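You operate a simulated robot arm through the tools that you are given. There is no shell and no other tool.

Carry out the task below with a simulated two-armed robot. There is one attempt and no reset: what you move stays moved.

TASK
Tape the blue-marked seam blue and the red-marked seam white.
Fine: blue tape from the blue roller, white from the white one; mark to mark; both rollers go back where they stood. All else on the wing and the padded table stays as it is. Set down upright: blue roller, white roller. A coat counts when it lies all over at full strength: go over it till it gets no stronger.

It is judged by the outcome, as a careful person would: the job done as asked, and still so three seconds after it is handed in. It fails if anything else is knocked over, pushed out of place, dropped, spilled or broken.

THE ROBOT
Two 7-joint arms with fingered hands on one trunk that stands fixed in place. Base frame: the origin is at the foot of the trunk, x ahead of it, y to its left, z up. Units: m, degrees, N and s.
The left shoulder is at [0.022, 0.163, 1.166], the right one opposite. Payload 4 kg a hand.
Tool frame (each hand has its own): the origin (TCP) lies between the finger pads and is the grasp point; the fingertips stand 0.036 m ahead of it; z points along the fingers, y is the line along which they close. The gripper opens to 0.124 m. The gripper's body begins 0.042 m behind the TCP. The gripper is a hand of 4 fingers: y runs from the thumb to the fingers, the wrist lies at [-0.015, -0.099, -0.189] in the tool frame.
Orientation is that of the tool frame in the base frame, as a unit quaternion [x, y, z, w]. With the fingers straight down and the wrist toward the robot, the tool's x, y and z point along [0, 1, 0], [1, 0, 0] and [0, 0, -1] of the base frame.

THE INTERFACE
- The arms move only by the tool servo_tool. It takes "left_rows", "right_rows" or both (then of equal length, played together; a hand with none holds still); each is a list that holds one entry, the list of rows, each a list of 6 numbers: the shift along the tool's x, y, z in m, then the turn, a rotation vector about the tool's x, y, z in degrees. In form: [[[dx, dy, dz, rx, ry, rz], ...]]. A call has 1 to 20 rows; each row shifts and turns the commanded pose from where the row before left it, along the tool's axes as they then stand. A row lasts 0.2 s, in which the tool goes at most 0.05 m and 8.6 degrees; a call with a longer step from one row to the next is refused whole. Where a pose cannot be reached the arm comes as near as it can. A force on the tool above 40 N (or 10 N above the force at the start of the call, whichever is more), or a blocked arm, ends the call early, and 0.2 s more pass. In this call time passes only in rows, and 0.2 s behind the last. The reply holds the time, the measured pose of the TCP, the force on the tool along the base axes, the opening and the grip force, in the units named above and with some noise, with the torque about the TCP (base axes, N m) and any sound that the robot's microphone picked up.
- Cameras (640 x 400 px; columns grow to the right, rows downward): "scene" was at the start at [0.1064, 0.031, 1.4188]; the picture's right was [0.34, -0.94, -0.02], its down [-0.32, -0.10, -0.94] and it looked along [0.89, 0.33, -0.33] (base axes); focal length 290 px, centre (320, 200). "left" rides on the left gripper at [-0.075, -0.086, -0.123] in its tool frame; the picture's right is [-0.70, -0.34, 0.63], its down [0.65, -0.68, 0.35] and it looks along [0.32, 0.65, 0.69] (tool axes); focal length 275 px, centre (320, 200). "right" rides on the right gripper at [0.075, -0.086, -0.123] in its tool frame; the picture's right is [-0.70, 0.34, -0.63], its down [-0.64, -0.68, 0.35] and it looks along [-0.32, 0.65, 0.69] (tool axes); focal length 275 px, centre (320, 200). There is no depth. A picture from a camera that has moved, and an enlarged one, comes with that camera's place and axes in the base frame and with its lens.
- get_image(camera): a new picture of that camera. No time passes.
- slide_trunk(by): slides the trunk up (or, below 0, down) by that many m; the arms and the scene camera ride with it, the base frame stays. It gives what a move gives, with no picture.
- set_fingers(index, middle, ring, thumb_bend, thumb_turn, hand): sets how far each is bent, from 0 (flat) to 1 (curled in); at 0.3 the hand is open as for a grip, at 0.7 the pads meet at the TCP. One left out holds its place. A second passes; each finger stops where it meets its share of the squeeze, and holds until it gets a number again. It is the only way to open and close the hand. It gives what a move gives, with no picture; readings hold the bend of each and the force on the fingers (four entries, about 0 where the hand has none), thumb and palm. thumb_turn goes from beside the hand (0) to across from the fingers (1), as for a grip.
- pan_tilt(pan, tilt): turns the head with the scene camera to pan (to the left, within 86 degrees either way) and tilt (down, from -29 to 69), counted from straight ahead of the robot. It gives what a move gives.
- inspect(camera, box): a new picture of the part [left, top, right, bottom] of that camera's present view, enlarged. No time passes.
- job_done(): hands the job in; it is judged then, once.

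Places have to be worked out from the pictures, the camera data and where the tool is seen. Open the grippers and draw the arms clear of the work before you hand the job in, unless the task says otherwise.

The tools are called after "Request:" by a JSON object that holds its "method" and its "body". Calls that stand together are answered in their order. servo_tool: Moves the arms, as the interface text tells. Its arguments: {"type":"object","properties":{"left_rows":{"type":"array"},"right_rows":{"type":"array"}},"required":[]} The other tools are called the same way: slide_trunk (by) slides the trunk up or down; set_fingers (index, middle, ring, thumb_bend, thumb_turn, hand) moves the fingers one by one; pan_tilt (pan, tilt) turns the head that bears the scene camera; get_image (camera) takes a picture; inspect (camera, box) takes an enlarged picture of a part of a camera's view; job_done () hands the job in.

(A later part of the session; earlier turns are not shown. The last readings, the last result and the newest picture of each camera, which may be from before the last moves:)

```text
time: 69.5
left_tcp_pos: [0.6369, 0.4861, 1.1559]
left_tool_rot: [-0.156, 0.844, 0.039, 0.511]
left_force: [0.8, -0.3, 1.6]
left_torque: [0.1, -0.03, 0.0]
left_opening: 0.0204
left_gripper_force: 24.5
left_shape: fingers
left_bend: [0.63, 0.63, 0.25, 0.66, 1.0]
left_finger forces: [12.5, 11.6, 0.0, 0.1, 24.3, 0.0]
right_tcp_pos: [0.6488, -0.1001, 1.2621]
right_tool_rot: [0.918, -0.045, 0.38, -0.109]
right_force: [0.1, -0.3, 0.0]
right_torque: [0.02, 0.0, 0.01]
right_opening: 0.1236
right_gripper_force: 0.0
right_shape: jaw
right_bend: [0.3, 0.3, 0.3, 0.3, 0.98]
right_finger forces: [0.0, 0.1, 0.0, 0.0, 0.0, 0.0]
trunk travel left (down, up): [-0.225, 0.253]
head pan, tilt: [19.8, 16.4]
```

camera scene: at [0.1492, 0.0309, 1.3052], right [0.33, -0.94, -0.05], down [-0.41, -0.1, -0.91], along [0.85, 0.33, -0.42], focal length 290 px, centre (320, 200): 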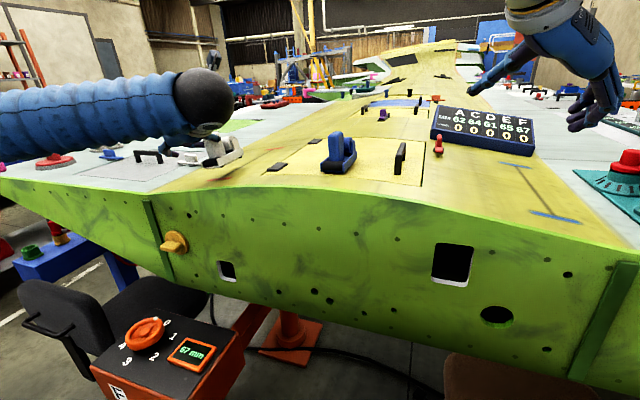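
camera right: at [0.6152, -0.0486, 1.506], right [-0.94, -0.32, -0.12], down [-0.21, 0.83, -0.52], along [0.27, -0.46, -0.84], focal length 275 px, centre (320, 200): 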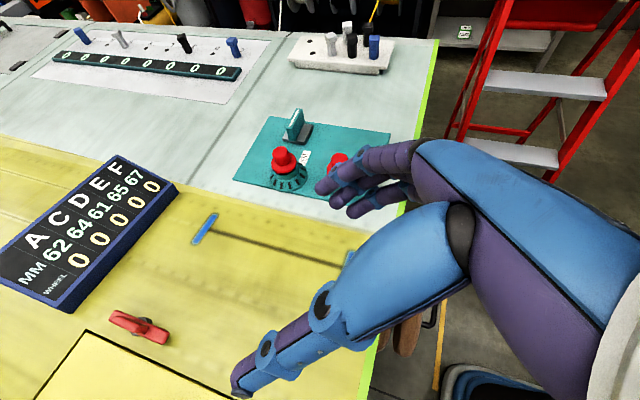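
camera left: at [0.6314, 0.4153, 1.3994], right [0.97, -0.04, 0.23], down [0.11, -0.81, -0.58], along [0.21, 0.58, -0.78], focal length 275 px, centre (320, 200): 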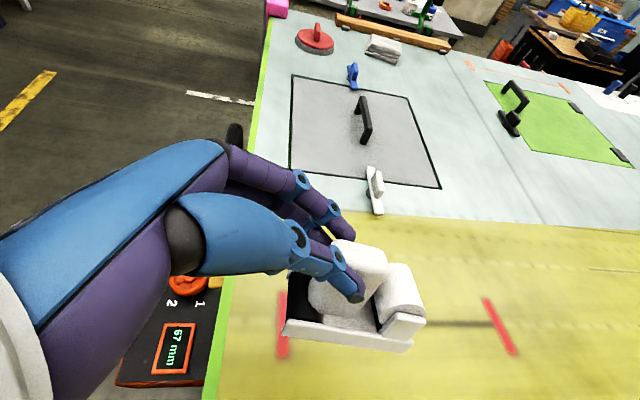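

In light contact; I press 1 mm and roll the whole way forward in one slow pass.

Request:
{"method": "servo_tool", "body": {"left_rows": [[[0.0009, 0.0001, 0.0005, 0, 0, 0], [-0.00424, -0.00298, 0.00842, 0, 0, 0], [-0.00424, -0.00298, 0.00842, 0, 0, 0], [-0.00424, -0.00298, 0.00842, 0, 0, 0], [-0.00424, -0.00298, 0.00842, 0, 0, 0], [-0.00424, -0.00298, 0.00842, 0, 0, 0], [-0.00424, -0.00298, 0.00842, 0, 0, 0], [-0.00424, -0.00298, 0.00842, 0, 0, 0], [-0.00424, -0.00298, 0.00842, 0, 0, 0], [-0.00424, -0.00298, 0.00842, 0, 0, 0], [-0.00424, -0.00298, 0.00842, 0, 0, 0], [-0.00424, -0.00298, 0.00842, 0, 0, 0], [-0.00424, -0.00298, 0.00842, 0, 0, 0], [-0.00424, -0.00298, 0.00842, 0, 0, 0], [-0.00424, -0.00298, 0.00842, 0, 0, 0], [-0.00424, -0.00298, 0.00842, 0, 0, 0], [-0.00424, -0.00298, 0.00842, 0, 0, 0], [-0.00424, -0.00298, 0.00842, 0, 0, 0], [-0.00424, -0.00298, 0.00842, 0, 0, 0], [-0.00424, -0.00298, 0.00842, 0, 0, 0]]]}}

Request:
{"method": "inspect", "body": {"camera": "left", "box": [200, 220, 480, 380]}}

Request:
{"method": "inspect", "body": {"camera": "scene", "box": [195, 125, 305, 195]}}

```text
time: 73.7
left_tcp_pos: [0.8244, 0.4871, 1.154]
left_tool_rot: [-0.155, 0.844, 0.04, 0.511]
left_force: [-3.4, 1.0, 11.5]
left_torque: [0.32, -0.17, 0.17]
left_opening: 0.0204
left_gripper_force: 25.2
left_shape: fingers
left_bend: [0.63, 0.63, 0.25, 0.66, 1.0]
left_finger forces: [12.4, 12.5, 0.0, 0.2, 25.0, 0.0]
right_tcp_pos: [0.648, -0.1003, 1.2617]
right_tool_rot: [0.918, -0.045, 0.38, -0.108]
right_force: [0.5, 0.3, 0.1]
right_torque: [0.0, -0.02, 0.0]
right_opening: 0.1236
right_gripper_force: 0.2
right_shape: jaw
right_bend: [0.3, 0.3, 0.3, 0.3, 0.98]
right_finger forces: [0.0, 0.0, 0.0, 0.0, 0.1, 0.1]
trunk travel left (down, up): [-0.225, 0.253]
head pan, tilt: [19.8, 16.4]
```

```text
2.29 times, centred on (340, 300) of left
camera zoom: at [0.7768, 0.394, 1.2879], right [0.94, -0.02, 0.34], down [0.22, -0.71, -0.67], along [0.26, 0.7, -0.66], focal length 629 px, centre (274, -29)
```

zoom: 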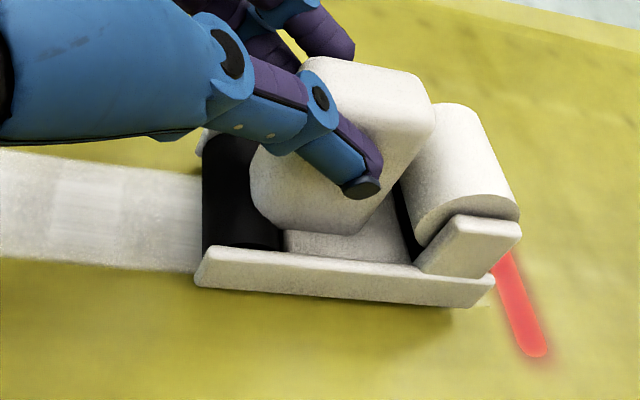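

```text
5.71 times, centred on (250, 160) of scene
camera zoom: at [0.1489, 0.0306, 1.305], right [0.33, -0.94, -0.05], down [-0.41, -0.1, -0.91], along [0.85, 0.33, -0.42], focal length 1655 px, centre (720, 429)
```

zoom: 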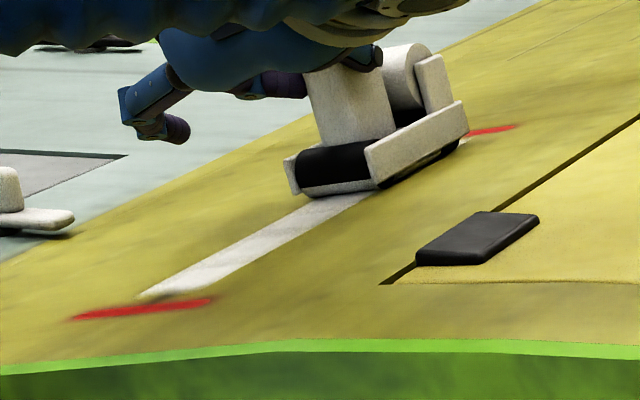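

Steady at ~12 N; I ease off slightly and roll back over the full length.

Request:
{"method": "servo_tool", "body": {"left_rows": [[[0.0038, 0.0029, -0.0087, 0, 0, 0], [0.00424, 0.00293, -0.00842, 0, 0, 0], [0.00424, 0.00293, -0.00842, 0, 0, 0], [0.00424, 0.00293, -0.00842, 0, 0, 0], [0.00424, 0.00293, -0.00842, 0, 0, 0], [0.00424, 0.00293, -0.00842, 0, 0, 0], [0.00424, 0.00293, -0.00842, 0, 0, 0], [0.00424, 0.00293, -0.00842, 0, 0, 0], [0.00424, 0.00293, -0.00842, 0, 0, 0], [0.00424, 0.00293, -0.00842, 0, 0, 0], [0.00424, 0.00293, -0.00842, 0, 0, 0], [0.00424, 0.00293, -0.00842, 0, 0, 0], [0.00424, 0.00293, -0.00842, 0, 0, 0], [0.00424, 0.00293, -0.00842, 0, 0, 0], [0.00424, 0.00293, -0.00842, 0, 0, 0], [0.00424, 0.00293, -0.00842, 0, 0, 0], [0.00424, 0.00293, -0.00842, 0, 0, 0], [0.00424, 0.00293, -0.00842, 0, 0, 0], [0.00424, 0.00293, -0.00842, 0, 0, 0]]]}}

Request:
{"method": "inspect", "body": {"camera": "left", "box": [200, 220, 560, 400]}}

Request:
{"method": "inspect", "body": {"camera": "scene", "box": [195, 125, 305, 195]}}

```text
time: 77.7
left_tcp_pos: [0.6376, 0.4846, 1.1558]
left_tool_rot: [-0.156, 0.845, 0.039, 0.511]
left_force: [2.0, 1.7, 6.4]
left_torque: [0.24, -0.17, -0.05]
left_opening: 0.0202
left_gripper_force: 24.7
left_shape: fingers
left_bend: [0.63, 0.63, 0.25, 0.66, 1.0]
left_finger forces: [12.0, 12.6, 0.0, 0.0, 24.1, 0.0]
right_tcp_pos: [0.6487, -0.1001, 1.2611]
right_tool_rot: [0.918, -0.045, 0.38, -0.108]
right_force: [-0.1, -0.2, -0.2]
right_torque: [0.0, -0.02, -0.04]
right_opening: 0.1237
right_gripper_force: 0.1
right_shape: jaw
right_bend: [0.3, 0.3, 0.3, 0.3, 0.98]
right_finger forces: [0.0, 0.1, 0.1, 0.0, 0.0, 0.0]
trunk travel left (down, up): [-0.225, 0.253]
head pan, tilt: [19.8, 16.4]
```

```text
1.78 times, centred on (380, 310) of left
camera zoom: at [0.5901, 0.3919, 1.2885], right [0.94, -0.02, 0.34], down [0.22, -0.71, -0.67], along [0.26, 0.7, -0.66], focal length 489 px, centre (213, 4)
```

zoom: 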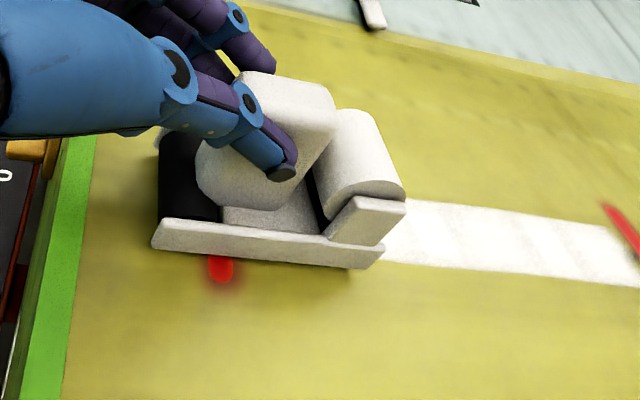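

```text
5.71 times, centred on (250, 160) of scene
camera zoom: at [0.1496, 0.0309, 1.3049], right [0.33, -0.94, -0.05], down [-0.41, -0.1, -0.91], along [0.85, 0.32, -0.42], focal length 1655 px, centre (720, 429)
```

zoom: 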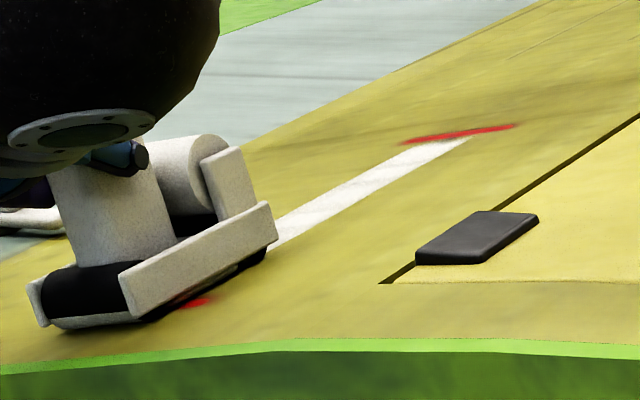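

I zoom in on the coat ahead of the roller to judge its evenness.

Request:
{"method": "inspect", "body": {"camera": "left", "box": [410, 320, 570, 390]}}

Request:
{"method": "inspect", "body": {"camera": "scene", "box": [240, 140, 290, 172]}}

```text
4.00 times, centred on (490, 355) of left
camera zoom: at [0.5901, 0.3919, 1.2885], right [0.94, -0.02, 0.34], down [0.22, -0.71, -0.67], along [0.26, 0.7, -0.66], focal length 1101 px, centre (-360, -420)
```

zoom: 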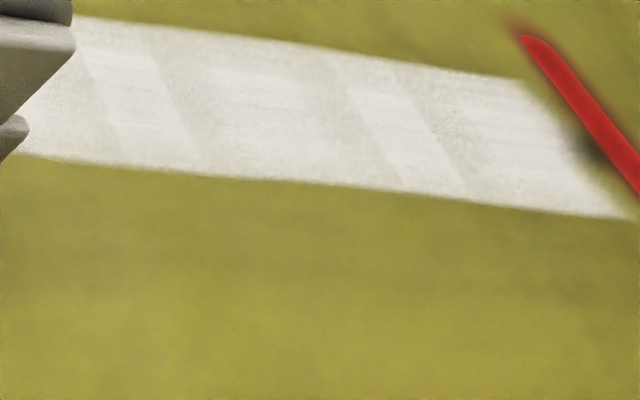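

```text
12.50 times, centred on (265, 156) of scene
camera zoom: at [0.1496, 0.0309, 1.3049], right [0.33, -0.94, -0.05], down [-0.41, -0.1, -0.91], along [0.85, 0.32, -0.42], focal length 3620 px, centre (1008, 750)
```

zoom: 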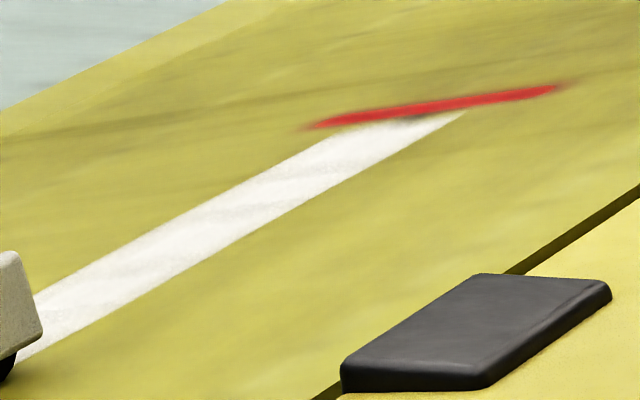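

There are still faint bands across the coat. I'll do another forward-and-back pass and compare this same view.

Request:
{"method": "servo_tool", "body": {"left_rows": [[[-0.0038, -0.0025, 0.0086, 0, 0, 0], [-0.00424, -0.00295, 0.00842, 0, 0, 0], [-0.00424, -0.00295, 0.00842, 0, 0, 0], [-0.00424, -0.00295, 0.00842, 0, 0, 0], [-0.00424, -0.00295, 0.00842, 0, 0, 0], [-0.00424, -0.00295, 0.00842, 0, 0, 0], [-0.00424, -0.00295, 0.00842, 0, 0, 0], [-0.00424, -0.00295, 0.00842, 0, 0, 0], [-0.00424, -0.00295, 0.00842, 0, 0, 0], [-0.00424, -0.00295, 0.00842, 0, 0, 0], [-0.00424, -0.00295, 0.00842, 0, 0, 0], [-0.00424, -0.00295, 0.00842, 0, 0, 0], [-0.00424, -0.00295, 0.00842, 0, 0, 0], [-0.00424, -0.00295, 0.00842, 0, 0, 0], [-0.00424, -0.00295, 0.00842, 0, 0, 0], [-0.00424, -0.00295, 0.00842, 0, 0, 0], [-0.00424, -0.00295, 0.00842, 0, 0, 0], [-0.00424, -0.00295, 0.00842, 0, 0, 0], [-0.00424, -0.00295, 0.00842, 0, 0, 0]]]}}

Request:
{"method": "servo_tool", "body": {"left_rows": [[[0.0041, 0.0029, -0.0085, 0, 0, 0], [0.00424, 0.00295, -0.00842, 0, 0, 0], [0.00424, 0.00295, -0.00842, 0, 0, 0], [0.00424, 0.00295, -0.00842, 0, 0, 0], [0.00424, 0.00295, -0.00842, 0, 0, 0], [0.00424, 0.00295, -0.00842, 0, 0, 0], [0.00424, 0.00295, -0.00842, 0, 0, 0], [0.00424, 0.00295, -0.00842, 0, 0, 0], [0.00424, 0.00295, -0.00842, 0, 0, 0], [0.00424, 0.00295, -0.00842, 0, 0, 0], [0.00424, 0.00295, -0.00842, 0, 0, 0], [0.00424, 0.00295, -0.00842, 0, 0, 0], [0.00424, 0.00295, -0.00842, 0, 0, 0], [0.00424, 0.00295, -0.00842, 0, 0, 0], [0.00424, 0.00295, -0.00842, 0, 0, 0], [0.00424, 0.00295, -0.00842, 0, 0, 0], [0.00424, 0.00295, -0.00842, 0, 0, 0], [0.00424, 0.00295, -0.00842, 0, 0, 0], [0.00424, 0.00295, -0.00842, 0, 0, 0]]]}}

Request:
{"method": "inspect", "body": {"camera": "left", "box": [410, 320, 570, 390]}}

Request:
{"method": "inspect", "body": {"camera": "scene", "box": [195, 125, 305, 195]}}

```text
time: 81.7
left_tcp_pos: [0.8223, 0.4858, 1.1556]
left_tool_rot: [-0.155, 0.844, 0.04, 0.512]
left_force: [-4.0, 1.3, 11.0]
left_torque: [0.3, -0.2, 0.14]
left_opening: 0.0204
left_gripper_force: 25.4
left_shape: fingers
left_bend: [0.63, 0.63, 0.25, 0.66, 1.0]
left_finger forces: [12.5, 12.6, 0.0, 0.0, 25.1, 0.0]
right_tcp_pos: [0.649, -0.1006, 1.2615]
right_tool_rot: [0.917, -0.045, 0.38, -0.109]
right_force: [-0.7, 0.1, 1.1]
right_torque: [-0.02, 0.04, 0.01]
right_opening: 0.1236
right_gripper_force: 0.0
right_shape: jaw
right_bend: [0.3, 0.3, 0.3, 0.3, 0.98]
right_finger forces: [0.0, 0.0, 0.0, 0.1, 0.1, 0.1]
trunk travel left (down, up): [-0.225, 0.253]
head pan, tilt: [19.8, 16.4]
```

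```text
time: 85.7
left_tcp_pos: [0.6373, 0.485, 1.1559]
left_tool_rot: [-0.156, 0.845, 0.039, 0.51]
left_force: [3.4, 2.0, 8.2]
left_torque: [0.25, -0.22, -0.02]
left_opening: 0.0202
left_gripper_force: 24.7
left_shape: fingers
left_bend: [0.63, 0.63, 0.25, 0.66, 1.0]
left_finger forces: [12.1, 12.6, 0.0, 0.0, 24.3, 0.0]
right_tcp_pos: [0.6492, -0.1003, 1.2607]
right_tool_rot: [0.917, -0.045, 0.38, -0.109]
right_force: [-0.4, 0.6, -0.7]
right_torque: [0.0, -0.02, 0.02]
right_opening: 0.1238
right_gripper_force: 0.0
right_shape: jaw
right_bend: [0.3, 0.3, 0.3, 0.3, 0.98]
right_finger forces: [0.0, 0.1, 0.1, 0.0, 0.0, 0.0]
trunk travel left (down, up): [-0.225, 0.253]
head pan, tilt: [19.8, 16.4]
```

```text
4.00 times, centred on (490, 355) of left
camera zoom: at [0.5901, 0.3927, 1.288], right [0.94, -0.02, 0.34], down [0.22, -0.71, -0.67], along [0.26, 0.7, -0.66], focal length 1101 px, centre (-360, -420)
```

zoom: 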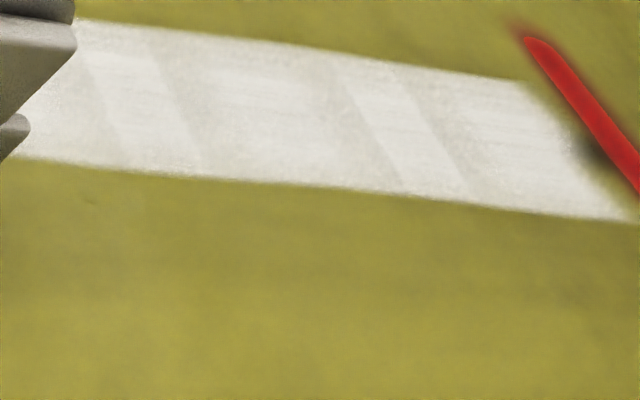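

```text
5.71 times, centred on (250, 160) of scene
camera zoom: at [0.1496, 0.0308, 1.3049], right [0.33, -0.94, -0.05], down [-0.41, -0.1, -0.91], along [0.85, 0.33, -0.42], focal length 1655 px, centre (720, 429)
```

zoom: 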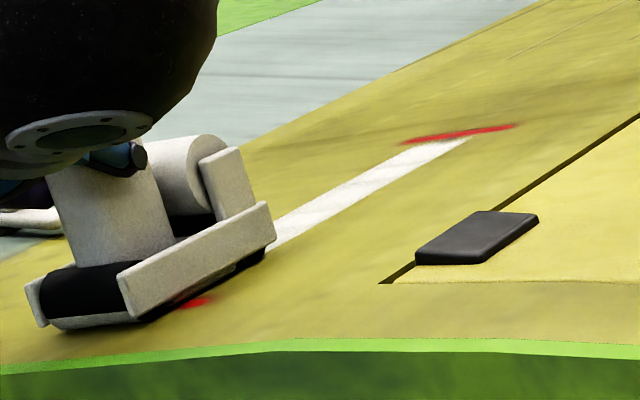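

The view is identical to the one before, so the coat has reached full strength. I lift off, ending the red seam, and take a final look at it.

Request:
{"method": "servo_tool", "body": {"left_rows": [[[-0.0175, -0.0019, -0.0095, 0, 0, 0], [-0.0175, -0.0019, -0.0095, 0, 0, 0], [-0.0175, -0.0019, -0.0095, 0, 0, 0], [-0.0175, -0.0019, -0.0095, 0, 0, 0], [-0.0175, -0.0019, -0.0095, 0, 0, 0], [0, 0, 0, 0, 0, 0]]]}}

Request:
{"method": "inspect", "body": {"camera": "scene", "box": [195, 135, 305, 200]}}

Request:
{"method": "inspect", "body": {"camera": "left", "box": [280, 250, 540, 400]}}

```text
time: 87.1
left_tcp_pos: [0.6385, 0.4848, 1.2547]
left_tool_rot: [-0.156, 0.845, 0.04, 0.51]
left_force: [-0.1, -0.1, -2.1]
left_torque: [0.03, 0.09, 0.0]
left_opening: 0.0204
left_gripper_force: 24.4
left_shape: fingers
left_bend: [0.63, 0.63, 0.25, 0.66, 1.0]
left_finger forces: [12.8, 11.5, 0.0, 0.0, 24.0, 0.0]
right_tcp_pos: [0.6503, -0.0987, 1.2607]
right_tool_rot: [0.918, -0.045, 0.38, -0.108]
right_force: [-0.6, -0.8, 0.8]
right_torque: [-0.01, -0.02, 0.02]
right_opening: 0.1236
right_gripper_force: 0.0
right_shape: jaw
right_bend: [0.3, 0.3, 0.3, 0.3, 0.98]
right_finger forces: [0.0, 0.0, 0.0, 0.1, 0.1, 0.0]
trunk travel left (down, up): [-0.225, 0.253]
head pan, tilt: [19.8, 16.4]
```

```text
5.82 times, centred on (250, 168) of scene
camera zoom: at [0.1504, 0.0314, 1.3047], right [0.33, -0.94, -0.05], down [-0.41, -0.1, -0.91], along [0.85, 0.32, -0.42], focal length 1685 px, centre (727, 389)
```

zoom: 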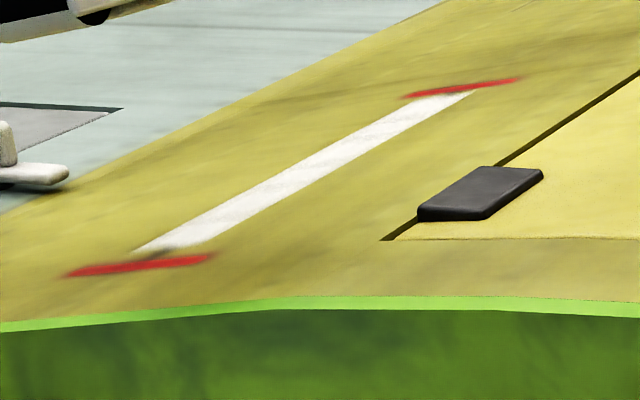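

```text
2.46 times, centred on (410, 325) of left
camera zoom: at [0.5913, 0.3935, 1.3876], right [0.94, -0.02, 0.34], down [0.22, -0.71, -0.67], along [0.26, 0.7, -0.67], focal length 678 px, centre (98, -108)
```

zoom: 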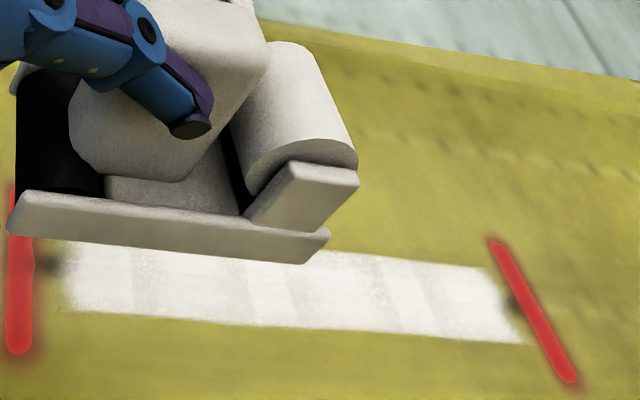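

Red seam is finished: an even strip from mark to mark. Now I carry the white roller back over its own place on the panel, taking out 5.5° of lean to suit the panel's slope there.

Request:
{"method": "servo_tool", "body": {"left_rows": [[[0.0035, -0.029, -0.00255, 0, 0, 0], [0.0035, -0.029, -0.00255, 0, 0, 0], [0.0035, -0.029, -0.00255, 0, 0, 0], [0.0035, -0.029, -0.00255, 0, 0, 0], [0.0035, -0.029, -0.00255, 0, 0, 0], [0.0035, -0.029, -0.00255, 0, 0, 0], [0, 0, 0, -1.18, -0.83, 2.34], [0, 0, 0, -1.18, -0.83, 2.34], [0, 0, 0, 0, 0, 0]]]}}

Request:
{"method": "inspect", "body": {"camera": "scene", "box": [240, 80, 380, 190]}}

Request:
{"method": "get_image", "body": {"camera": "left"}}

```text
time: 89.1
left_tcp_pos: [0.7021, 0.372, 1.2961]
left_tool_rot: [-0.132, 0.842, 0.081, 0.518]
left_force: [1.0, 1.0, -1.7]
left_torque: [-0.02, 0.12, 0.01]
left_opening: 0.0204
left_gripper_force: 24.0
left_shape: fingers
left_bend: [0.63, 0.63, 0.25, 0.66, 1.0]
left_finger forces: [12.8, 11.3, 0.0, 0.0, 23.9, 0.1]
left hand out of reach, approached as far as the arm can: row 3, 4, 5, 6
right_tcp_pos: [0.6501, -0.0995, 1.261]
right_tool_rot: [0.917, -0.045, 0.38, -0.109]
right_force: [-0.4, 0.7, -0.4]
right_torque: [0.01, -0.01, -0.03]
right_opening: 0.1236
right_gripper_force: 0.0
right_shape: jaw
right_bend: [0.3, 0.3, 0.3, 0.3, 0.98]
right_finger forces: [0.0, 0.0, 0.0, 0.0, 0.0, 0.0]
trunk travel left (down, up): [-0.225, 0.253]
head pan, tilt: [19.8, 16.4]
```

```text
3.64 times, centred on (310, 135) of scene
camera zoom: at [0.1501, 0.0314, 1.3048], right [0.33, -0.94, -0.05], down [-0.41, -0.1, -0.91], along [0.85, 0.32, -0.42], focal length 1053 px, centre (356, 436)
```

zoom: 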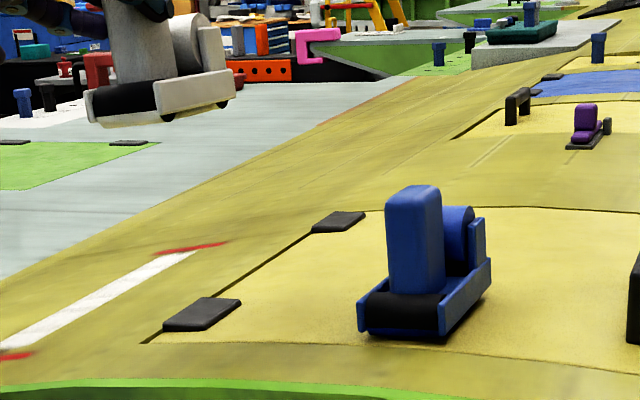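

```text
taken
camera left: at [0.6559, 0.2669, 1.4194], right [0.94, -0.05, 0.34], down [0.22, -0.64, -0.73], along [0.26, 0.76, -0.59], focal length 275 px, centre (320, 200)
```

left: 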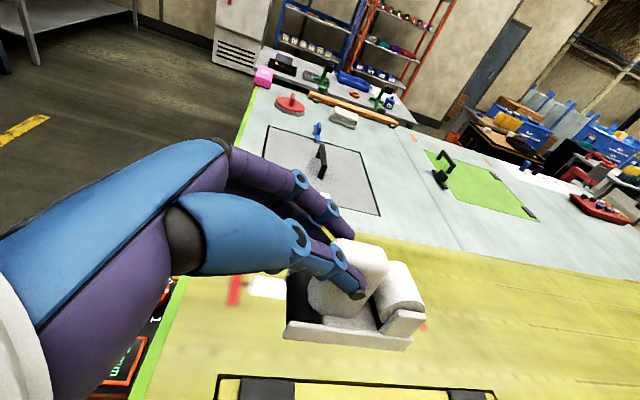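

That spot was out of reach at this height (the hand stopped at (0.702, 0.372, 1.296)), but the roller is still firmly held. I try to come in lower, toward (0.675, 0.313, 1.215).

Request:
{"method": "servo_tool", "body": {"left_rows": [[[0.0231, -0.012, -0.0006, 0, 0, 0], [0.0231, -0.012, -0.0006, 0, 0, 0], [0.0231, -0.012, -0.0006, 0, 0, 0], [0.0231, -0.012, -0.0006, 0, 0, 0]]]}}

```text
time: 90.1
left_tcp_pos: [0.7159, 0.3731, 1.2624]
left_tool_rot: [-0.125, 0.844, 0.079, 0.516]
left_force: [0.1, 0.0, -2.4]
left_torque: [-0.02, 0.1, 0.0]
left_opening: 0.0203
left_gripper_force: 24.5
left_shape: fingers
left_bend: [0.63, 0.63, 0.25, 0.66, 1.0]
left_finger forces: [12.8, 11.5, 0.0, 0.0, 24.0, 0.1]
left hand out of reach, approached as far as the arm can: row 1, 2, 3, 4
right_tcp_pos: [0.651, -0.0992, 1.2612]
right_tool_rot: [0.918, -0.045, 0.379, -0.109]
right_force: [0.3, 0.6, 0.1]
right_torque: [-0.02, 0.01, -0.02]
right_opening: 0.1239
right_gripper_force: 0.1
right_shape: jaw
right_bend: [0.3, 0.3, 0.3, 0.3, 0.98]
right_finger forces: [0.0, 0.0, 0.1, 0.0, 0.0, 0.0]
trunk travel left (down, up): [-0.225, 0.253]
head pan, tilt: [19.8, 16.4]
```

The inboard limit persists at this trunk height. I raise the trunk 9 cm to the height where the first pick-up worked, then try again.

Request:
{"method": "slide_trunk", "body": {"by": 0.09}}

Request:
{"method": "servo_tool", "body": {"left_rows": [[[0.0231, -0.012, -0.0006, 0, 0, 0], [0.0231, -0.012, -0.0006, 0, 0, 0], [0.0231, -0.012, -0.0006, 0, 0, 0], [0.0231, -0.012, -0.0006, 0, 0, 0]]]}}

Request:
{"method": "get_image", "body": {"camera": "scene"}}

```text
time: 91.3
left_tcp_pos: [0.7149, 0.3728, 1.3511]
left_tool_rot: [-0.131, 0.842, 0.08, 0.517]
left_force: [-0.6, -0.2, -3.0]
left_torque: [-0.04, 0.12, 0.03]
left_opening: 0.0204
left_gripper_force: 24.7
left_shape: fingers
left_bend: [0.63, 0.63, 0.25, 0.66, 1.0]
left_finger forces: [12.8, 11.4, 0.0, 0.0, 24.0, 0.0]
right_tcp_pos: [0.6497, -0.1002, 1.3491]
right_tool_rot: [0.918, -0.045, 0.379, -0.108]
right_force: [0.3, 0.6, 0.2]
right_torque: [-0.02, 0.0, 0.0]
right_opening: 0.1236
right_gripper_force: 0.0
right_shape: jaw
right_bend: [0.3, 0.3, 0.3, 0.3, 0.98]
right_finger forces: [0.0, 0.0, 0.0, 0.0, 0.0, 0.1]
trunk travel left (down, up): [-0.315, 0.163]
head pan, tilt: [19.8, 16.4]
```

```text
time: 92.3
left_tcp_pos: [0.735, 0.3748, 1.3062]
left_tool_rot: [-0.126, 0.844, 0.077, 0.516]
left_force: [0.0, 0.3, -1.9]
left_torque: [0.0, 0.11, 0.02]
left_opening: 0.0202
left_gripper_force: 24.2
left_shape: fingers
left_bend: [0.63, 0.63, 0.25, 0.66, 1.0]
left_finger forces: [12.8, 11.3, 0.1, 0.2, 24.0, 0.0]
left hand out of reach, approached as far as the arm can: row 1, 2, 3, 4
right_tcp_pos: [0.6507, -0.0997, 1.3521]
right_tool_rot: [0.918, -0.044, 0.38, -0.108]
right_force: [0.0, 0.0, 0.2]
right_torque: [0.0, -0.01, -0.01]
right_opening: 0.1238
right_gripper_force: 0.1
right_shape: jaw
right_bend: [0.3, 0.3, 0.3, 0.3, 0.98]
right_finger forces: [0.0, 0.1, 0.0, 0.0, 0.0, 0.0]
trunk travel left (down, up): [-0.315, 0.163]
head pan, tilt: [19.8, 16.4]
```

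```text
taken
camera scene: at [0.1107, 0.0312, 1.4077], right [0.34, -0.94, -0.02], down [-0.33, -0.1, -0.94], along [0.88, 0.33, -0.34], focal length 290 px, centre (320, 200)
```

scene: 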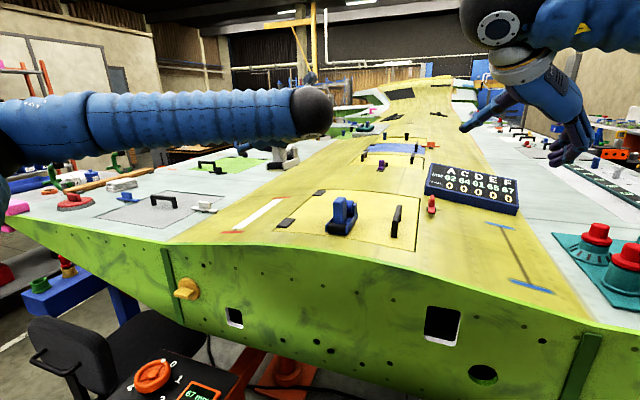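

The limit lies inboard/near; further forward should be reachable. I test a spot on the same panel further ahead (about (0.80, 0.313)), from where the roller can be rolled straight back home.

Request:
{"method": "servo_tool", "body": {"left_rows": [[[0.0077, -0.0197, 0.016, 0, 0, 0], [0.0077, -0.0197, 0.016, 0, 0, 0], [0.0077, -0.0197, 0.016, 0, 0, 0], [0.0077, -0.0197, 0.016, 0, 0, 0]]]}}

Request:
{"method": "get_image", "body": {"camera": "left"}}

Request:
{"method": "get_image", "body": {"camera": "scene"}}

```text
time: 93.3
left_tcp_pos: [0.8147, 0.3266, 1.2557]
left_tool_rot: [-0.129, 0.843, 0.08, 0.516]
left_force: [0.8, -0.1, -0.9]
left_torque: [-0.04, 0.1, 0.01]
left_opening: 0.0206
left_gripper_force: 24.2
left_shape: fingers
left_bend: [0.63, 0.63, 0.25, 0.66, 1.0]
left_finger forces: [12.8, 11.4, 0.0, 0.0, 24.0, 0.0]
left hand out of reach, approached as far as the arm can: row 1, 2, 3, 4
right_tcp_pos: [0.651, -0.1005, 1.35]
right_tool_rot: [0.918, -0.045, 0.379, -0.109]
right_force: [0.6, 0.1, 0.6]
right_torque: [0.0, -0.03, 0.01]
right_opening: 0.1237
right_gripper_force: 0.0
right_shape: jaw
right_bend: [0.3, 0.3, 0.3, 0.3, 0.98]
right_finger forces: [0.0, 0.0, 0.0, 0.0, 0.0, 0.0]
trunk travel left (down, up): [-0.315, 0.163]
head pan, tilt: [19.8, 16.4]
```

```text
taken
camera left: at [0.7676, 0.2216, 1.3797], right [0.94, -0.06, 0.33], down [0.22, -0.65, -0.73], along [0.26, 0.76, -0.59], focal length 275 px, centre (320, 200)
```

left: 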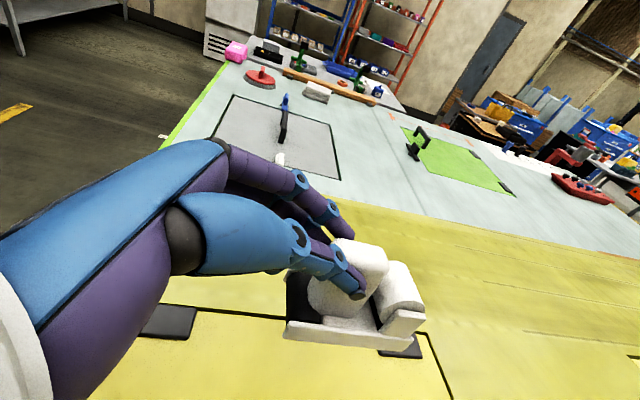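

```text
taken
camera scene: at [0.1114, 0.0306, 1.4076], right [0.34, -0.94, -0.02], down [-0.33, -0.1, -0.94], along [0.88, 0.33, -0.34], focal length 290 px, centre (320, 200)
```

scene: 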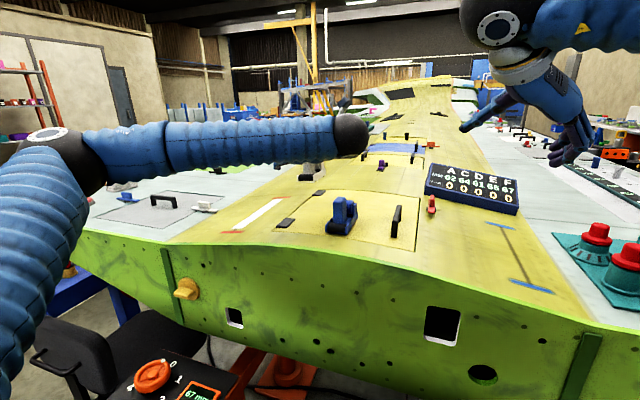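

The hand can stand at (0.815, 0.327) on the panel's left side. I try a bit further inboard, keeping clear of the hinge pads, before setting it down there.

Request:
{"method": "servo_tool", "body": {"left_rows": [[[-0.0026, -0.0102, 0.002, 0, 0, 0], [-0.0026, -0.0102, 0.002, 0, 0, 0], [0, 0, 0, 0, 0, 0]]]}}

Request:
{"method": "inspect", "body": {"camera": "left", "box": [120, 220, 480, 400]}}

Request:
{"method": "inspect", "body": {"camera": "scene", "box": [260, 110, 420, 220]}}

```text
time: 94.1
left_tcp_pos: [0.8265, 0.31, 1.2591]
left_tool_rot: [-0.129, 0.843, 0.079, 0.516]
left_force: [0.5, 0.5, -1.6]
left_torque: [-0.01, 0.1, -0.01]
left_opening: 0.0207
left_gripper_force: 24.6
left_shape: fingers
left_bend: [0.63, 0.63, 0.25, 0.66, 1.0]
left_finger forces: [12.8, 11.4, 0.0, 0.1, 24.1, 0.1]
right_tcp_pos: [0.6506, -0.0997, 1.3508]
right_tool_rot: [0.917, -0.046, 0.38, -0.108]
right_force: [0.0, -0.8, 0.0]
right_torque: [-0.02, 0.02, 0.0]
right_opening: 0.1239
right_gripper_force: 0.0
right_shape: jaw
right_bend: [0.3, 0.3, 0.3, 0.3, 0.98]
right_finger forces: [0.1, 0.0, 0.0, 0.0, 0.0, 0.1]
trunk travel left (down, up): [-0.315, 0.163]
head pan, tilt: [19.8, 16.4]
```

```text
1.78 times, centred on (300, 310) of left
camera zoom: at [0.7788, 0.2052, 1.3837], right [0.94, -0.06, 0.33], down [0.22, -0.65, -0.73], along [0.26, 0.76, -0.59], focal length 489 px, centre (356, 4)
```

zoom: 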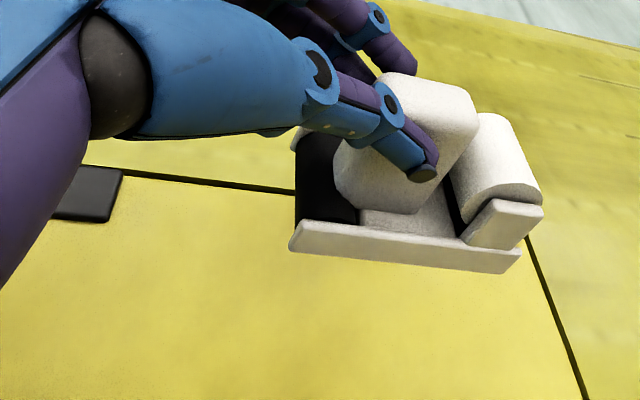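

```text
3.64 times, centred on (340, 165) of scene
camera zoom: at [0.1098, 0.0312, 1.4079], right [0.34, -0.94, -0.02], down [-0.33, -0.1, -0.94], along [0.88, 0.33, -0.34], focal length 1053 px, centre (247, 327)
```

zoom: 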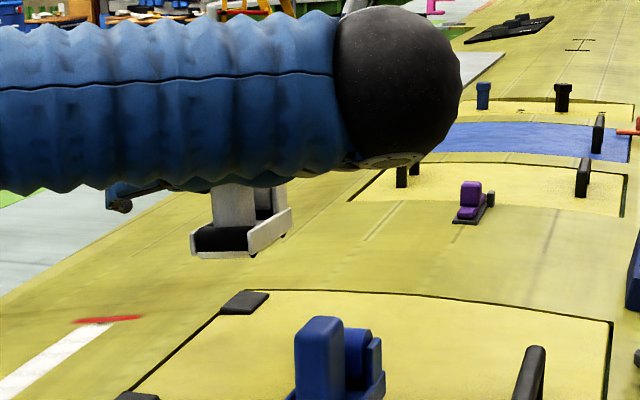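

Reached (0.8265, 0.310). I test whether I can come nearer to home at this y (shorter roll back).

Request:
{"method": "servo_tool", "body": {"left_rows": [[[0.0086, 0.0061, -0.017, 0, 0, 0], [0.0086, 0.0061, -0.017, 0, 0, 0], [0, 0, 0, 0, 0, 0]]]}}

```text
time: 94.9
left_tcp_pos: [0.8061, 0.3266, 1.2691]
left_tool_rot: [-0.128, 0.843, 0.079, 0.516]
left_force: [0.0, -0.5, -1.9]
left_torque: [0.01, 0.11, 0.0]
left_opening: 0.0209
left_gripper_force: 24.0
left_shape: fingers
left_bend: [0.63, 0.63, 0.25, 0.66, 1.0]
left_finger forces: [12.8, 11.3, 0.0, 0.0, 24.0, 0.0]
left hand out of reach, approached as far as the arm can: row 1, 2
right_tcp_pos: [0.6507, -0.1015, 1.3507]
right_tool_rot: [0.918, -0.044, 0.38, -0.109]
right_force: [1.1, 0.6, -0.3]
right_torque: [0.0, -0.01, 0.01]
right_opening: 0.1235
right_gripper_force: 0.0
right_shape: jaw
right_bend: [0.3, 0.3, 0.3, 0.3, 0.98]
right_finger forces: [0.0, 0.1, 0.1, 0.0, 0.1, 0.0]
trunk travel left (down, up): [-0.315, 0.163]
head pan, tilt: [19.8, 16.4]
```

That is the boundary, so I go back to (0.826, 0.309) and use the trunk to lower the whole arm without changing its posture.

Request:
{"method": "servo_tool", "body": {"left_rows": [[[0.0014, -0.0115, 0.0084, 0, 0, 0], [0.0014, -0.0115, 0.0084, 0, 0, 0], [0, 0, 0, 0, 0, 0]]]}}

Request:
{"method": "slide_trunk", "body": {"by": -0.065}}

Request:
{"method": "inspect", "body": {"camera": "scene", "box": [260, 90, 400, 190]}}

Request:
{"method": "inspect", "body": {"camera": "left", "box": [220, 220, 480, 400]}}

```text
time: 95.7
left_tcp_pos: [0.8255, 0.3109, 1.2594]
left_tool_rot: [-0.13, 0.842, 0.08, 0.517]
left_force: [-0.6, -0.2, -1.9]
left_torque: [0.0, 0.1, 0.0]
left_opening: 0.0206
left_gripper_force: 24.2
left_shape: fingers
left_bend: [0.63, 0.63, 0.25, 0.66, 1.0]
left_finger forces: [12.8, 11.2, 0.0, 0.1, 24.1, 0.1]
right_tcp_pos: [0.6497, -0.1002, 1.3508]
right_tool_rot: [0.918, -0.044, 0.38, -0.109]
right_force: [0.1, 0.0, 0.3]
right_torque: [0.0, -0.03, 0.0]
right_opening: 0.1236
right_gripper_force: 0.3
right_shape: jaw
right_bend: [0.3, 0.3, 0.3, 0.3, 0.98]
right_finger forces: [0.1, 0.1, 0.1, 0.0, 0.0, 0.0]
trunk travel left (down, up): [-0.315, 0.163]
head pan, tilt: [19.8, 16.4]
```

```text
time: 96.8
left_tcp_pos: [0.8373, 0.3081, 1.1667]
left_tool_rot: [-0.126, 0.852, 0.08, 0.502]
left_force: [-4.3, -4.1, 38.1]
left_torque: [0.76, -0.83, -0.05]
left_opening: 0.0199
left_gripper_force: 28.2
left_shape: fingers
left_bend: [0.63, 0.63, 0.25, 0.66, 0.96]
left_finger forces: [12.3, 12.8, 0.0, 0.0, 31.9, 0.1]
right_tcp_pos: [0.6453, -0.1002, 1.289]
right_tool_rot: [0.917, -0.046, 0.382, -0.11]
right_force: [-0.1, -0.1, 0.1]
right_torque: [0.01, -0.02, 0.02]
right_opening: 0.1237
right_gripper_force: 0.1
right_shape: jaw
right_bend: [0.3, 0.3, 0.3, 0.3, 0.98]
right_finger forces: [0.0, 0.0, 0.0, 0.0, 0.0, 0.0]
trunk travel left (down, up): [-0.25, 0.228]
head pan, tilt: [19.8, 16.4]
```

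```text
4.00 times, centred on (330, 140) of scene
camera zoom: at [0.1338, 0.0296, 1.3355], right [0.34, -0.94, -0.04], down [-0.38, -0.09, -0.92], along [0.86, 0.33, -0.39], focal length 1158 px, centre (280, 440)
```

zoom: 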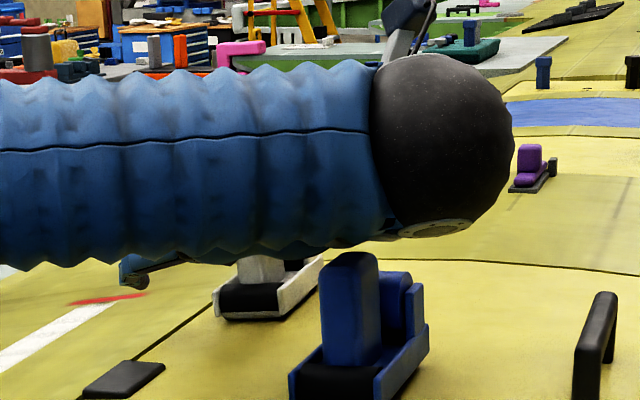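

```text
2.22 times, centred on (350, 310) of left
camera zoom: at [0.7938, 0.2042, 1.2912], right [0.95, -0.06, 0.3], down [0.19, -0.65, -0.74], along [0.24, 0.76, -0.6], focal length 612 px, centre (253, -44)
```

zoom: 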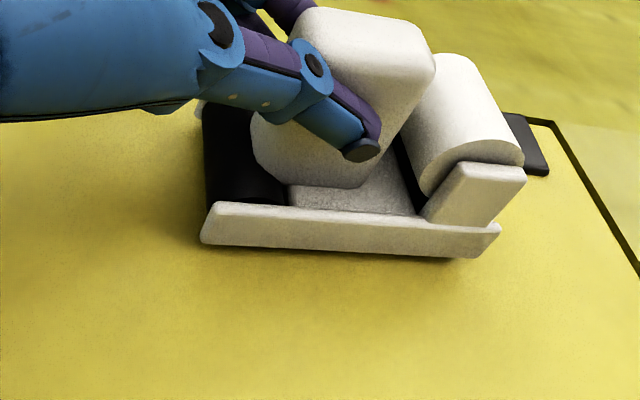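

The slide dropped more than expected and the roller is now pressed onto the panel with 38 N. I immediately relieve it by raising the hand ~1.2 cm.

Request:
{"method": "servo_tool", "body": {"left_rows": [[[-0.0054, 0, -0.0027, 0, 0, 0], [-0.0054, 0, -0.0027, 0, 0, 0]]]}}

Request:
{"method": "inspect", "body": {"camera": "left", "box": [220, 220, 480, 400]}}

```text
time: 97.4
left_tcp_pos: [0.8397, 0.3099, 1.1696]
left_tool_rot: [-0.125, 0.854, 0.082, 0.498]
left_force: [-3.0, -1.0, 9.7]
left_torque: [0.2, -0.2, 0.12]
left_opening: 0.0197
left_gripper_force: 27.5
left_shape: fingers
left_bend: [0.63, 0.63, 0.25, 0.66, 0.98]
left_finger forces: [13.2, 13.2, 0.0, 0.1, 29.1, 0.0]
right_tcp_pos: [0.6491, -0.1008, 1.286]
right_tool_rot: [0.918, -0.045, 0.38, -0.108]
right_force: [-1.4, -0.2, 0.0]
right_torque: [0.0, 0.0, -0.01]
right_opening: 0.1238
right_gripper_force: 0.0
right_shape: jaw
right_bend: [0.3, 0.3, 0.3, 0.3, 0.98]
right_finger forces: [0.0, 0.0, 0.1, 0.0, 0.1, 0.0]
trunk travel left (down, up): [-0.25, 0.228]
head pan, tilt: [19.8, 16.4]
```

```text
2.22 times, centred on (350, 310) of left
camera zoom: at [0.7981, 0.2058, 1.2945], right [0.96, -0.06, 0.29], down [0.18, -0.65, -0.74], along [0.23, 0.76, -0.61], focal length 612 px, centre (253, -44)
```

zoom: 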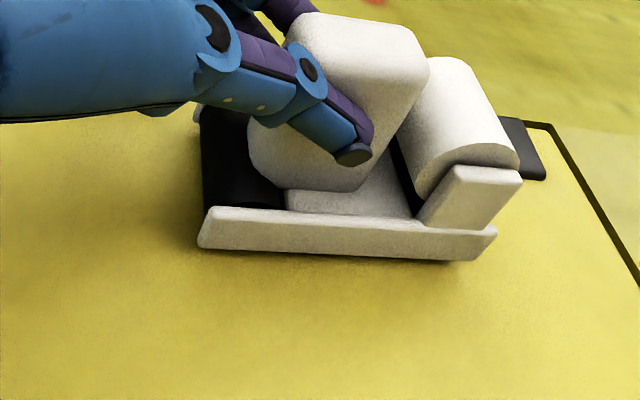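

About 11 N now, roller standing on the panel. I ease off another 2 mm and then release it.

Request:
{"method": "servo_tool", "body": {"left_rows": [[[-0.0018, 0, -0.0009, 0, 0, 0], [0, 0, 0, 0, 0, 0]]]}}

Request:
{"method": "set_fingers", "body": {"hand": "left", "index": 0.6, "middle": 0.6, "thumb_bend": 0.6}}

Request:
{"method": "inspect", "body": {"camera": "left", "box": [220, 220, 480, 400]}}

```text
time: 98.0
left_tcp_pos: [0.8413, 0.3101, 1.1719]
left_tool_rot: [-0.125, 0.854, 0.082, 0.498]
left_force: [-0.4, -0.4, -1.5]
left_torque: [0.03, 0.06, -0.03]
left_opening: 0.0201
left_gripper_force: 26.3
left_shape: fingers
left_bend: [0.63, 0.63, 0.25, 0.66, 0.99]
left_finger forces: [13.3, 12.9, 0.0, 0.0, 26.2, 0.0]
right_tcp_pos: [0.6501, -0.1015, 1.2863]
right_tool_rot: [0.918, -0.044, 0.379, -0.109]
right_force: [0.6, -0.3, -0.1]
right_torque: [0.03, -0.01, 0.02]
right_opening: 0.1237
right_gripper_force: 0.1
right_shape: jaw
right_bend: [0.3, 0.3, 0.3, 0.3, 0.98]
right_finger forces: [0.0, 0.0, 0.0, 0.0, 0.0, 0.0]
trunk travel left (down, up): [-0.25, 0.228]
head pan, tilt: [19.8, 16.4]
```

```text
time: 99.0
left_tcp_pos: [0.8403, 0.3105, 1.1731]
left_tool_rot: [-0.125, 0.854, 0.082, 0.498]
left_force: [0.3, -0.1, -0.1]
left_torque: [-0.05, 0.05, -0.01]
left_opening: 0.0313
left_gripper_force: 0.7
left_shape: fingers
left_bend: [0.6, 0.6, 0.25, 0.6, 1.0]
left_finger forces: [0.1, 0.3, 0.0, 0.0, 0.0, 0.0]
right_tcp_pos: [0.6507, -0.0989, 1.2858]
right_tool_rot: [0.918, -0.045, 0.38, -0.108]
right_force: [-0.3, -0.5, -0.4]
right_torque: [0.06, 0.01, 0.03]
right_opening: 0.1236
right_gripper_force: 0.2
right_shape: jaw
right_bend: [0.3, 0.3, 0.3, 0.3, 0.98]
right_finger forces: [0.1, 0.1, 0.0, 0.0, 0.1, 0.0]
trunk travel left (down, up): [-0.25, 0.228]
head pan, tilt: [19.8, 16.4]
```

```text
2.22 times, centred on (350, 310) of left
camera zoom: at [0.7984, 0.2059, 1.2987], right [0.95, -0.06, 0.29], down [0.19, -0.65, -0.74], along [0.23, 0.76, -0.6], focal length 612 px, centre (253, -44)
```

zoom: 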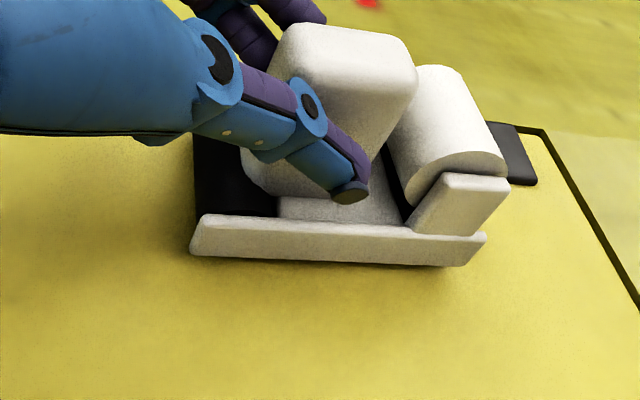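

Roller stands upright on the panel, released (near end at x≈0.84). I open the hand and lift it away, then turn it back to the natural 45° attitude used for the pick-up.

Request:
{"method": "set_fingers", "body": {"hand": "left", "index": 0.42, "middle": 0.42, "thumb_bend": 0.42}}

Request:
{"method": "servo_tool", "body": {"left_rows": [[[-0.0218, 0.0004, -0.0122, 0, 0, 0], [-0.0218, 0.0004, -0.0122, 0, 0, 0], [-0.0218, 0.0004, -0.0122, 0, 0, 0], [-0.0218, 0.0004, -0.0122, 0, 0, 0], [0, 0, 0, 4.41, 4.06, 1.34], [0, 0, 0, 4.41, 4.06, 1.34], [0, 0, 0, 4.41, 4.06, 1.34], [0, 0, 0, 4.41, 4.06, 1.34], [0, 0, 0, 0, 0, 0]]]}}

Request:
{"method": "get_image", "body": {"camera": "left"}}

Request:
{"method": "get_image", "body": {"camera": "scene"}}

```text
time: 100.0
left_tcp_pos: [0.84, 0.3094, 1.1733]
left_tool_rot: [-0.126, 0.854, 0.081, 0.499]
left_force: [0.6, 0.5, 0.1]
left_torque: [0.0, 0.0, -0.01]
left_opening: 0.0865
left_gripper_force: 0.1
left_shape: fingers
left_bend: [0.42, 0.42, 0.25, 0.42, 0.99]
left_finger forces: [0.1, 0.1, 0.1, 0.0, 0.0, 0.0]
right_tcp_pos: [0.6493, -0.1003, 1.2867]
right_tool_rot: [0.918, -0.046, 0.38, -0.109]
right_force: [-0.7, 0.7, 0.4]
right_torque: [-0.01, 0.01, 0.01]
right_opening: 0.1238
right_gripper_force: 0.0
right_shape: jaw
right_bend: [0.3, 0.3, 0.3, 0.3, 0.98]
right_finger forces: [0.1, 0.1, 0.0, 0.0, 0.1, 0.0]
trunk travel left (down, up): [-0.25, 0.228]
head pan, tilt: [19.8, 16.4]
```

```text
time: 102.0
left_tcp_pos: [0.8401, 0.3102, 1.2733]
left_tool_rot: [-0.018, 0.922, -0.045, 0.383]
left_force: [-0.6, 0.2, 0.3]
left_torque: [0.0, 0.01, 0.02]
left_opening: 0.0868
left_gripper_force: 0.1
left_shape: fingers
left_bend: [0.42, 0.42, 0.25, 0.42, 0.99]
left_finger forces: [0.1, 0.1, 0.0, 0.0, 0.0, 0.0]
right_tcp_pos: [0.6508, -0.1006, 1.2862]
right_tool_rot: [0.917, -0.046, 0.381, -0.108]
right_force: [-0.2, -0.8, 0.0]
right_torque: [0.03, -0.04, -0.02]
right_opening: 0.1239
right_gripper_force: 0.1
right_shape: jaw
right_bend: [0.3, 0.3, 0.3, 0.3, 0.98]
right_finger forces: [0.1, 0.0, 0.0, 0.0, 0.1, 0.1]
trunk travel left (down, up): [-0.25, 0.228]
head pan, tilt: [19.8, 16.4]
```

```text
taken
camera left: at [0.8064, 0.2385, 1.422], right [0.94, -0.33, 0.08], down [-0.21, -0.75, -0.63], along [0.27, 0.58, -0.77], focal length 275 px, centre (320, 200)
```

left: 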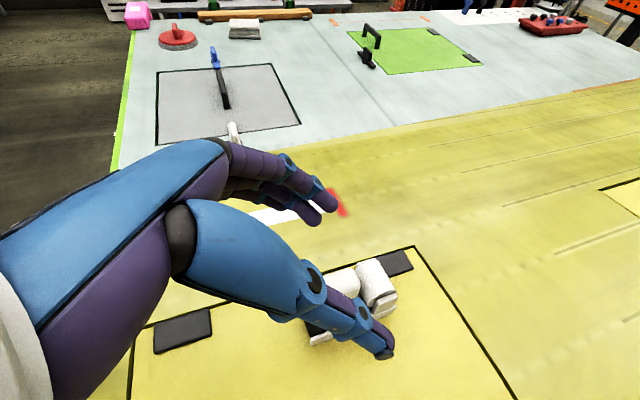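

```text
taken
camera scene: at [0.1376, 0.0307, 1.3344], right [0.34, -0.94, -0.04], down [-0.38, -0.1, -0.92], along [0.86, 0.33, -0.39], focal length 290 px, centre (320, 200)
```

scene: 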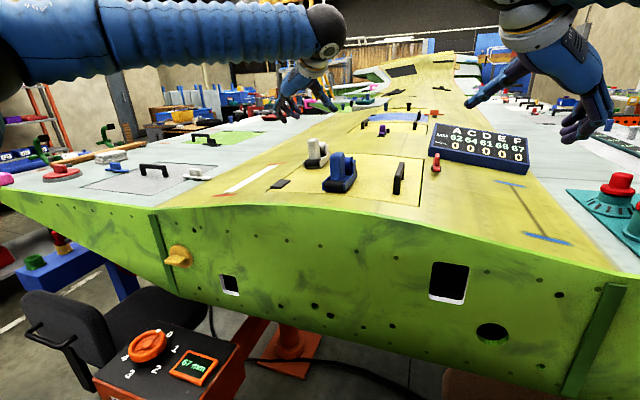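

Roller's near end measures at (0.842, 0.316), yaw ≈ 0–1°, standing well. I bring the hand over its handle again for a light regrasp.

Request:
{"method": "servo_tool", "body": {"left_rows": [[[0.0129, 0.009, 0.0235, 0, 0, 0], [0.0129, 0.009, 0.0235, 0, 0, 0], [0, 0, 0, 0, 0, 0]]]}}

Request:
{"method": "inspect", "body": {"camera": "left", "box": [240, 160, 440, 380]}}

Request:
{"method": "inspect", "body": {"camera": "scene", "box": [250, 70, 370, 190]}}

```text
time: 102.8
left_tcp_pos: [0.8549, 0.323, 1.2215]
left_tool_rot: [-0.02, 0.922, -0.045, 0.383]
left_force: [0.6, -0.6, 0.5]
left_torque: [0.01, 0.02, 0.02]
left_opening: 0.0869
left_gripper_force: 0.1
left_shape: fingers
left_bend: [0.42, 0.42, 0.25, 0.42, 0.99]
left_finger forces: [0.0, 0.1, 0.1, 0.0, 0.1, 0.0]
right_tcp_pos: [0.6497, -0.1001, 1.2856]
right_tool_rot: [0.917, -0.045, 0.38, -0.109]
right_force: [0.4, 0.1, -0.5]
right_torque: [0.01, -0.02, -0.01]
right_opening: 0.1237
right_gripper_force: 0.0
right_shape: jaw
right_bend: [0.3, 0.3, 0.3, 0.3, 0.98]
right_finger forces: [0.0, 0.0, 0.0, 0.1, 0.0, 0.0]
trunk travel left (down, up): [-0.25, 0.228]
head pan, tilt: [19.8, 16.4]
```

```text
1.82 times, centred on (340, 270) of left
camera zoom: at [0.8205, 0.2513, 1.3695], right [0.94, -0.33, 0.08], down [-0.21, -0.75, -0.63], along [0.27, 0.58, -0.77], focal length 500 px, centre (284, 73)
```

zoom: 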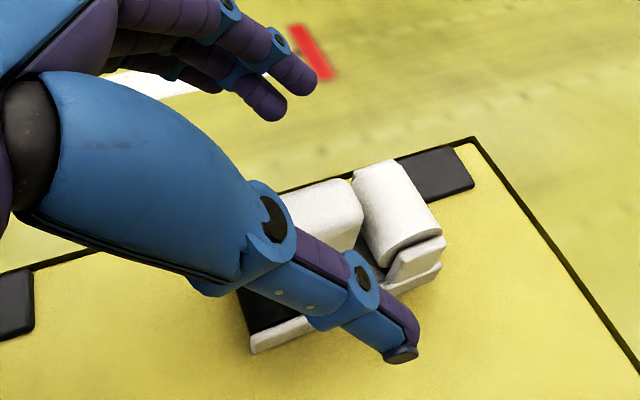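

```text
3.33 times, centred on (310, 130) of scene
camera zoom: at [0.1369, 0.0308, 1.3345], right [0.34, -0.94, -0.04], down [-0.38, -0.1, -0.92], along [0.86, 0.33, -0.39], focal length 965 px, centre (353, 433)
```

zoom: 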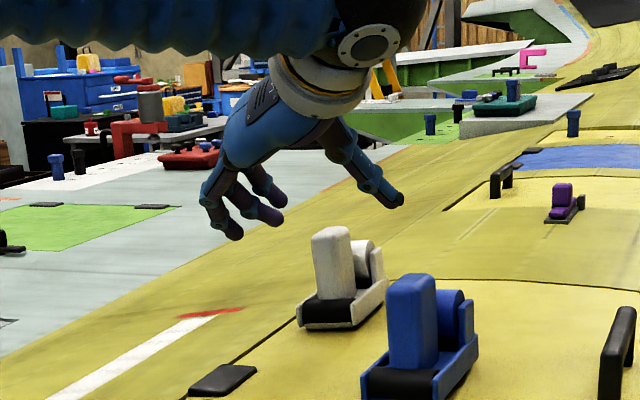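

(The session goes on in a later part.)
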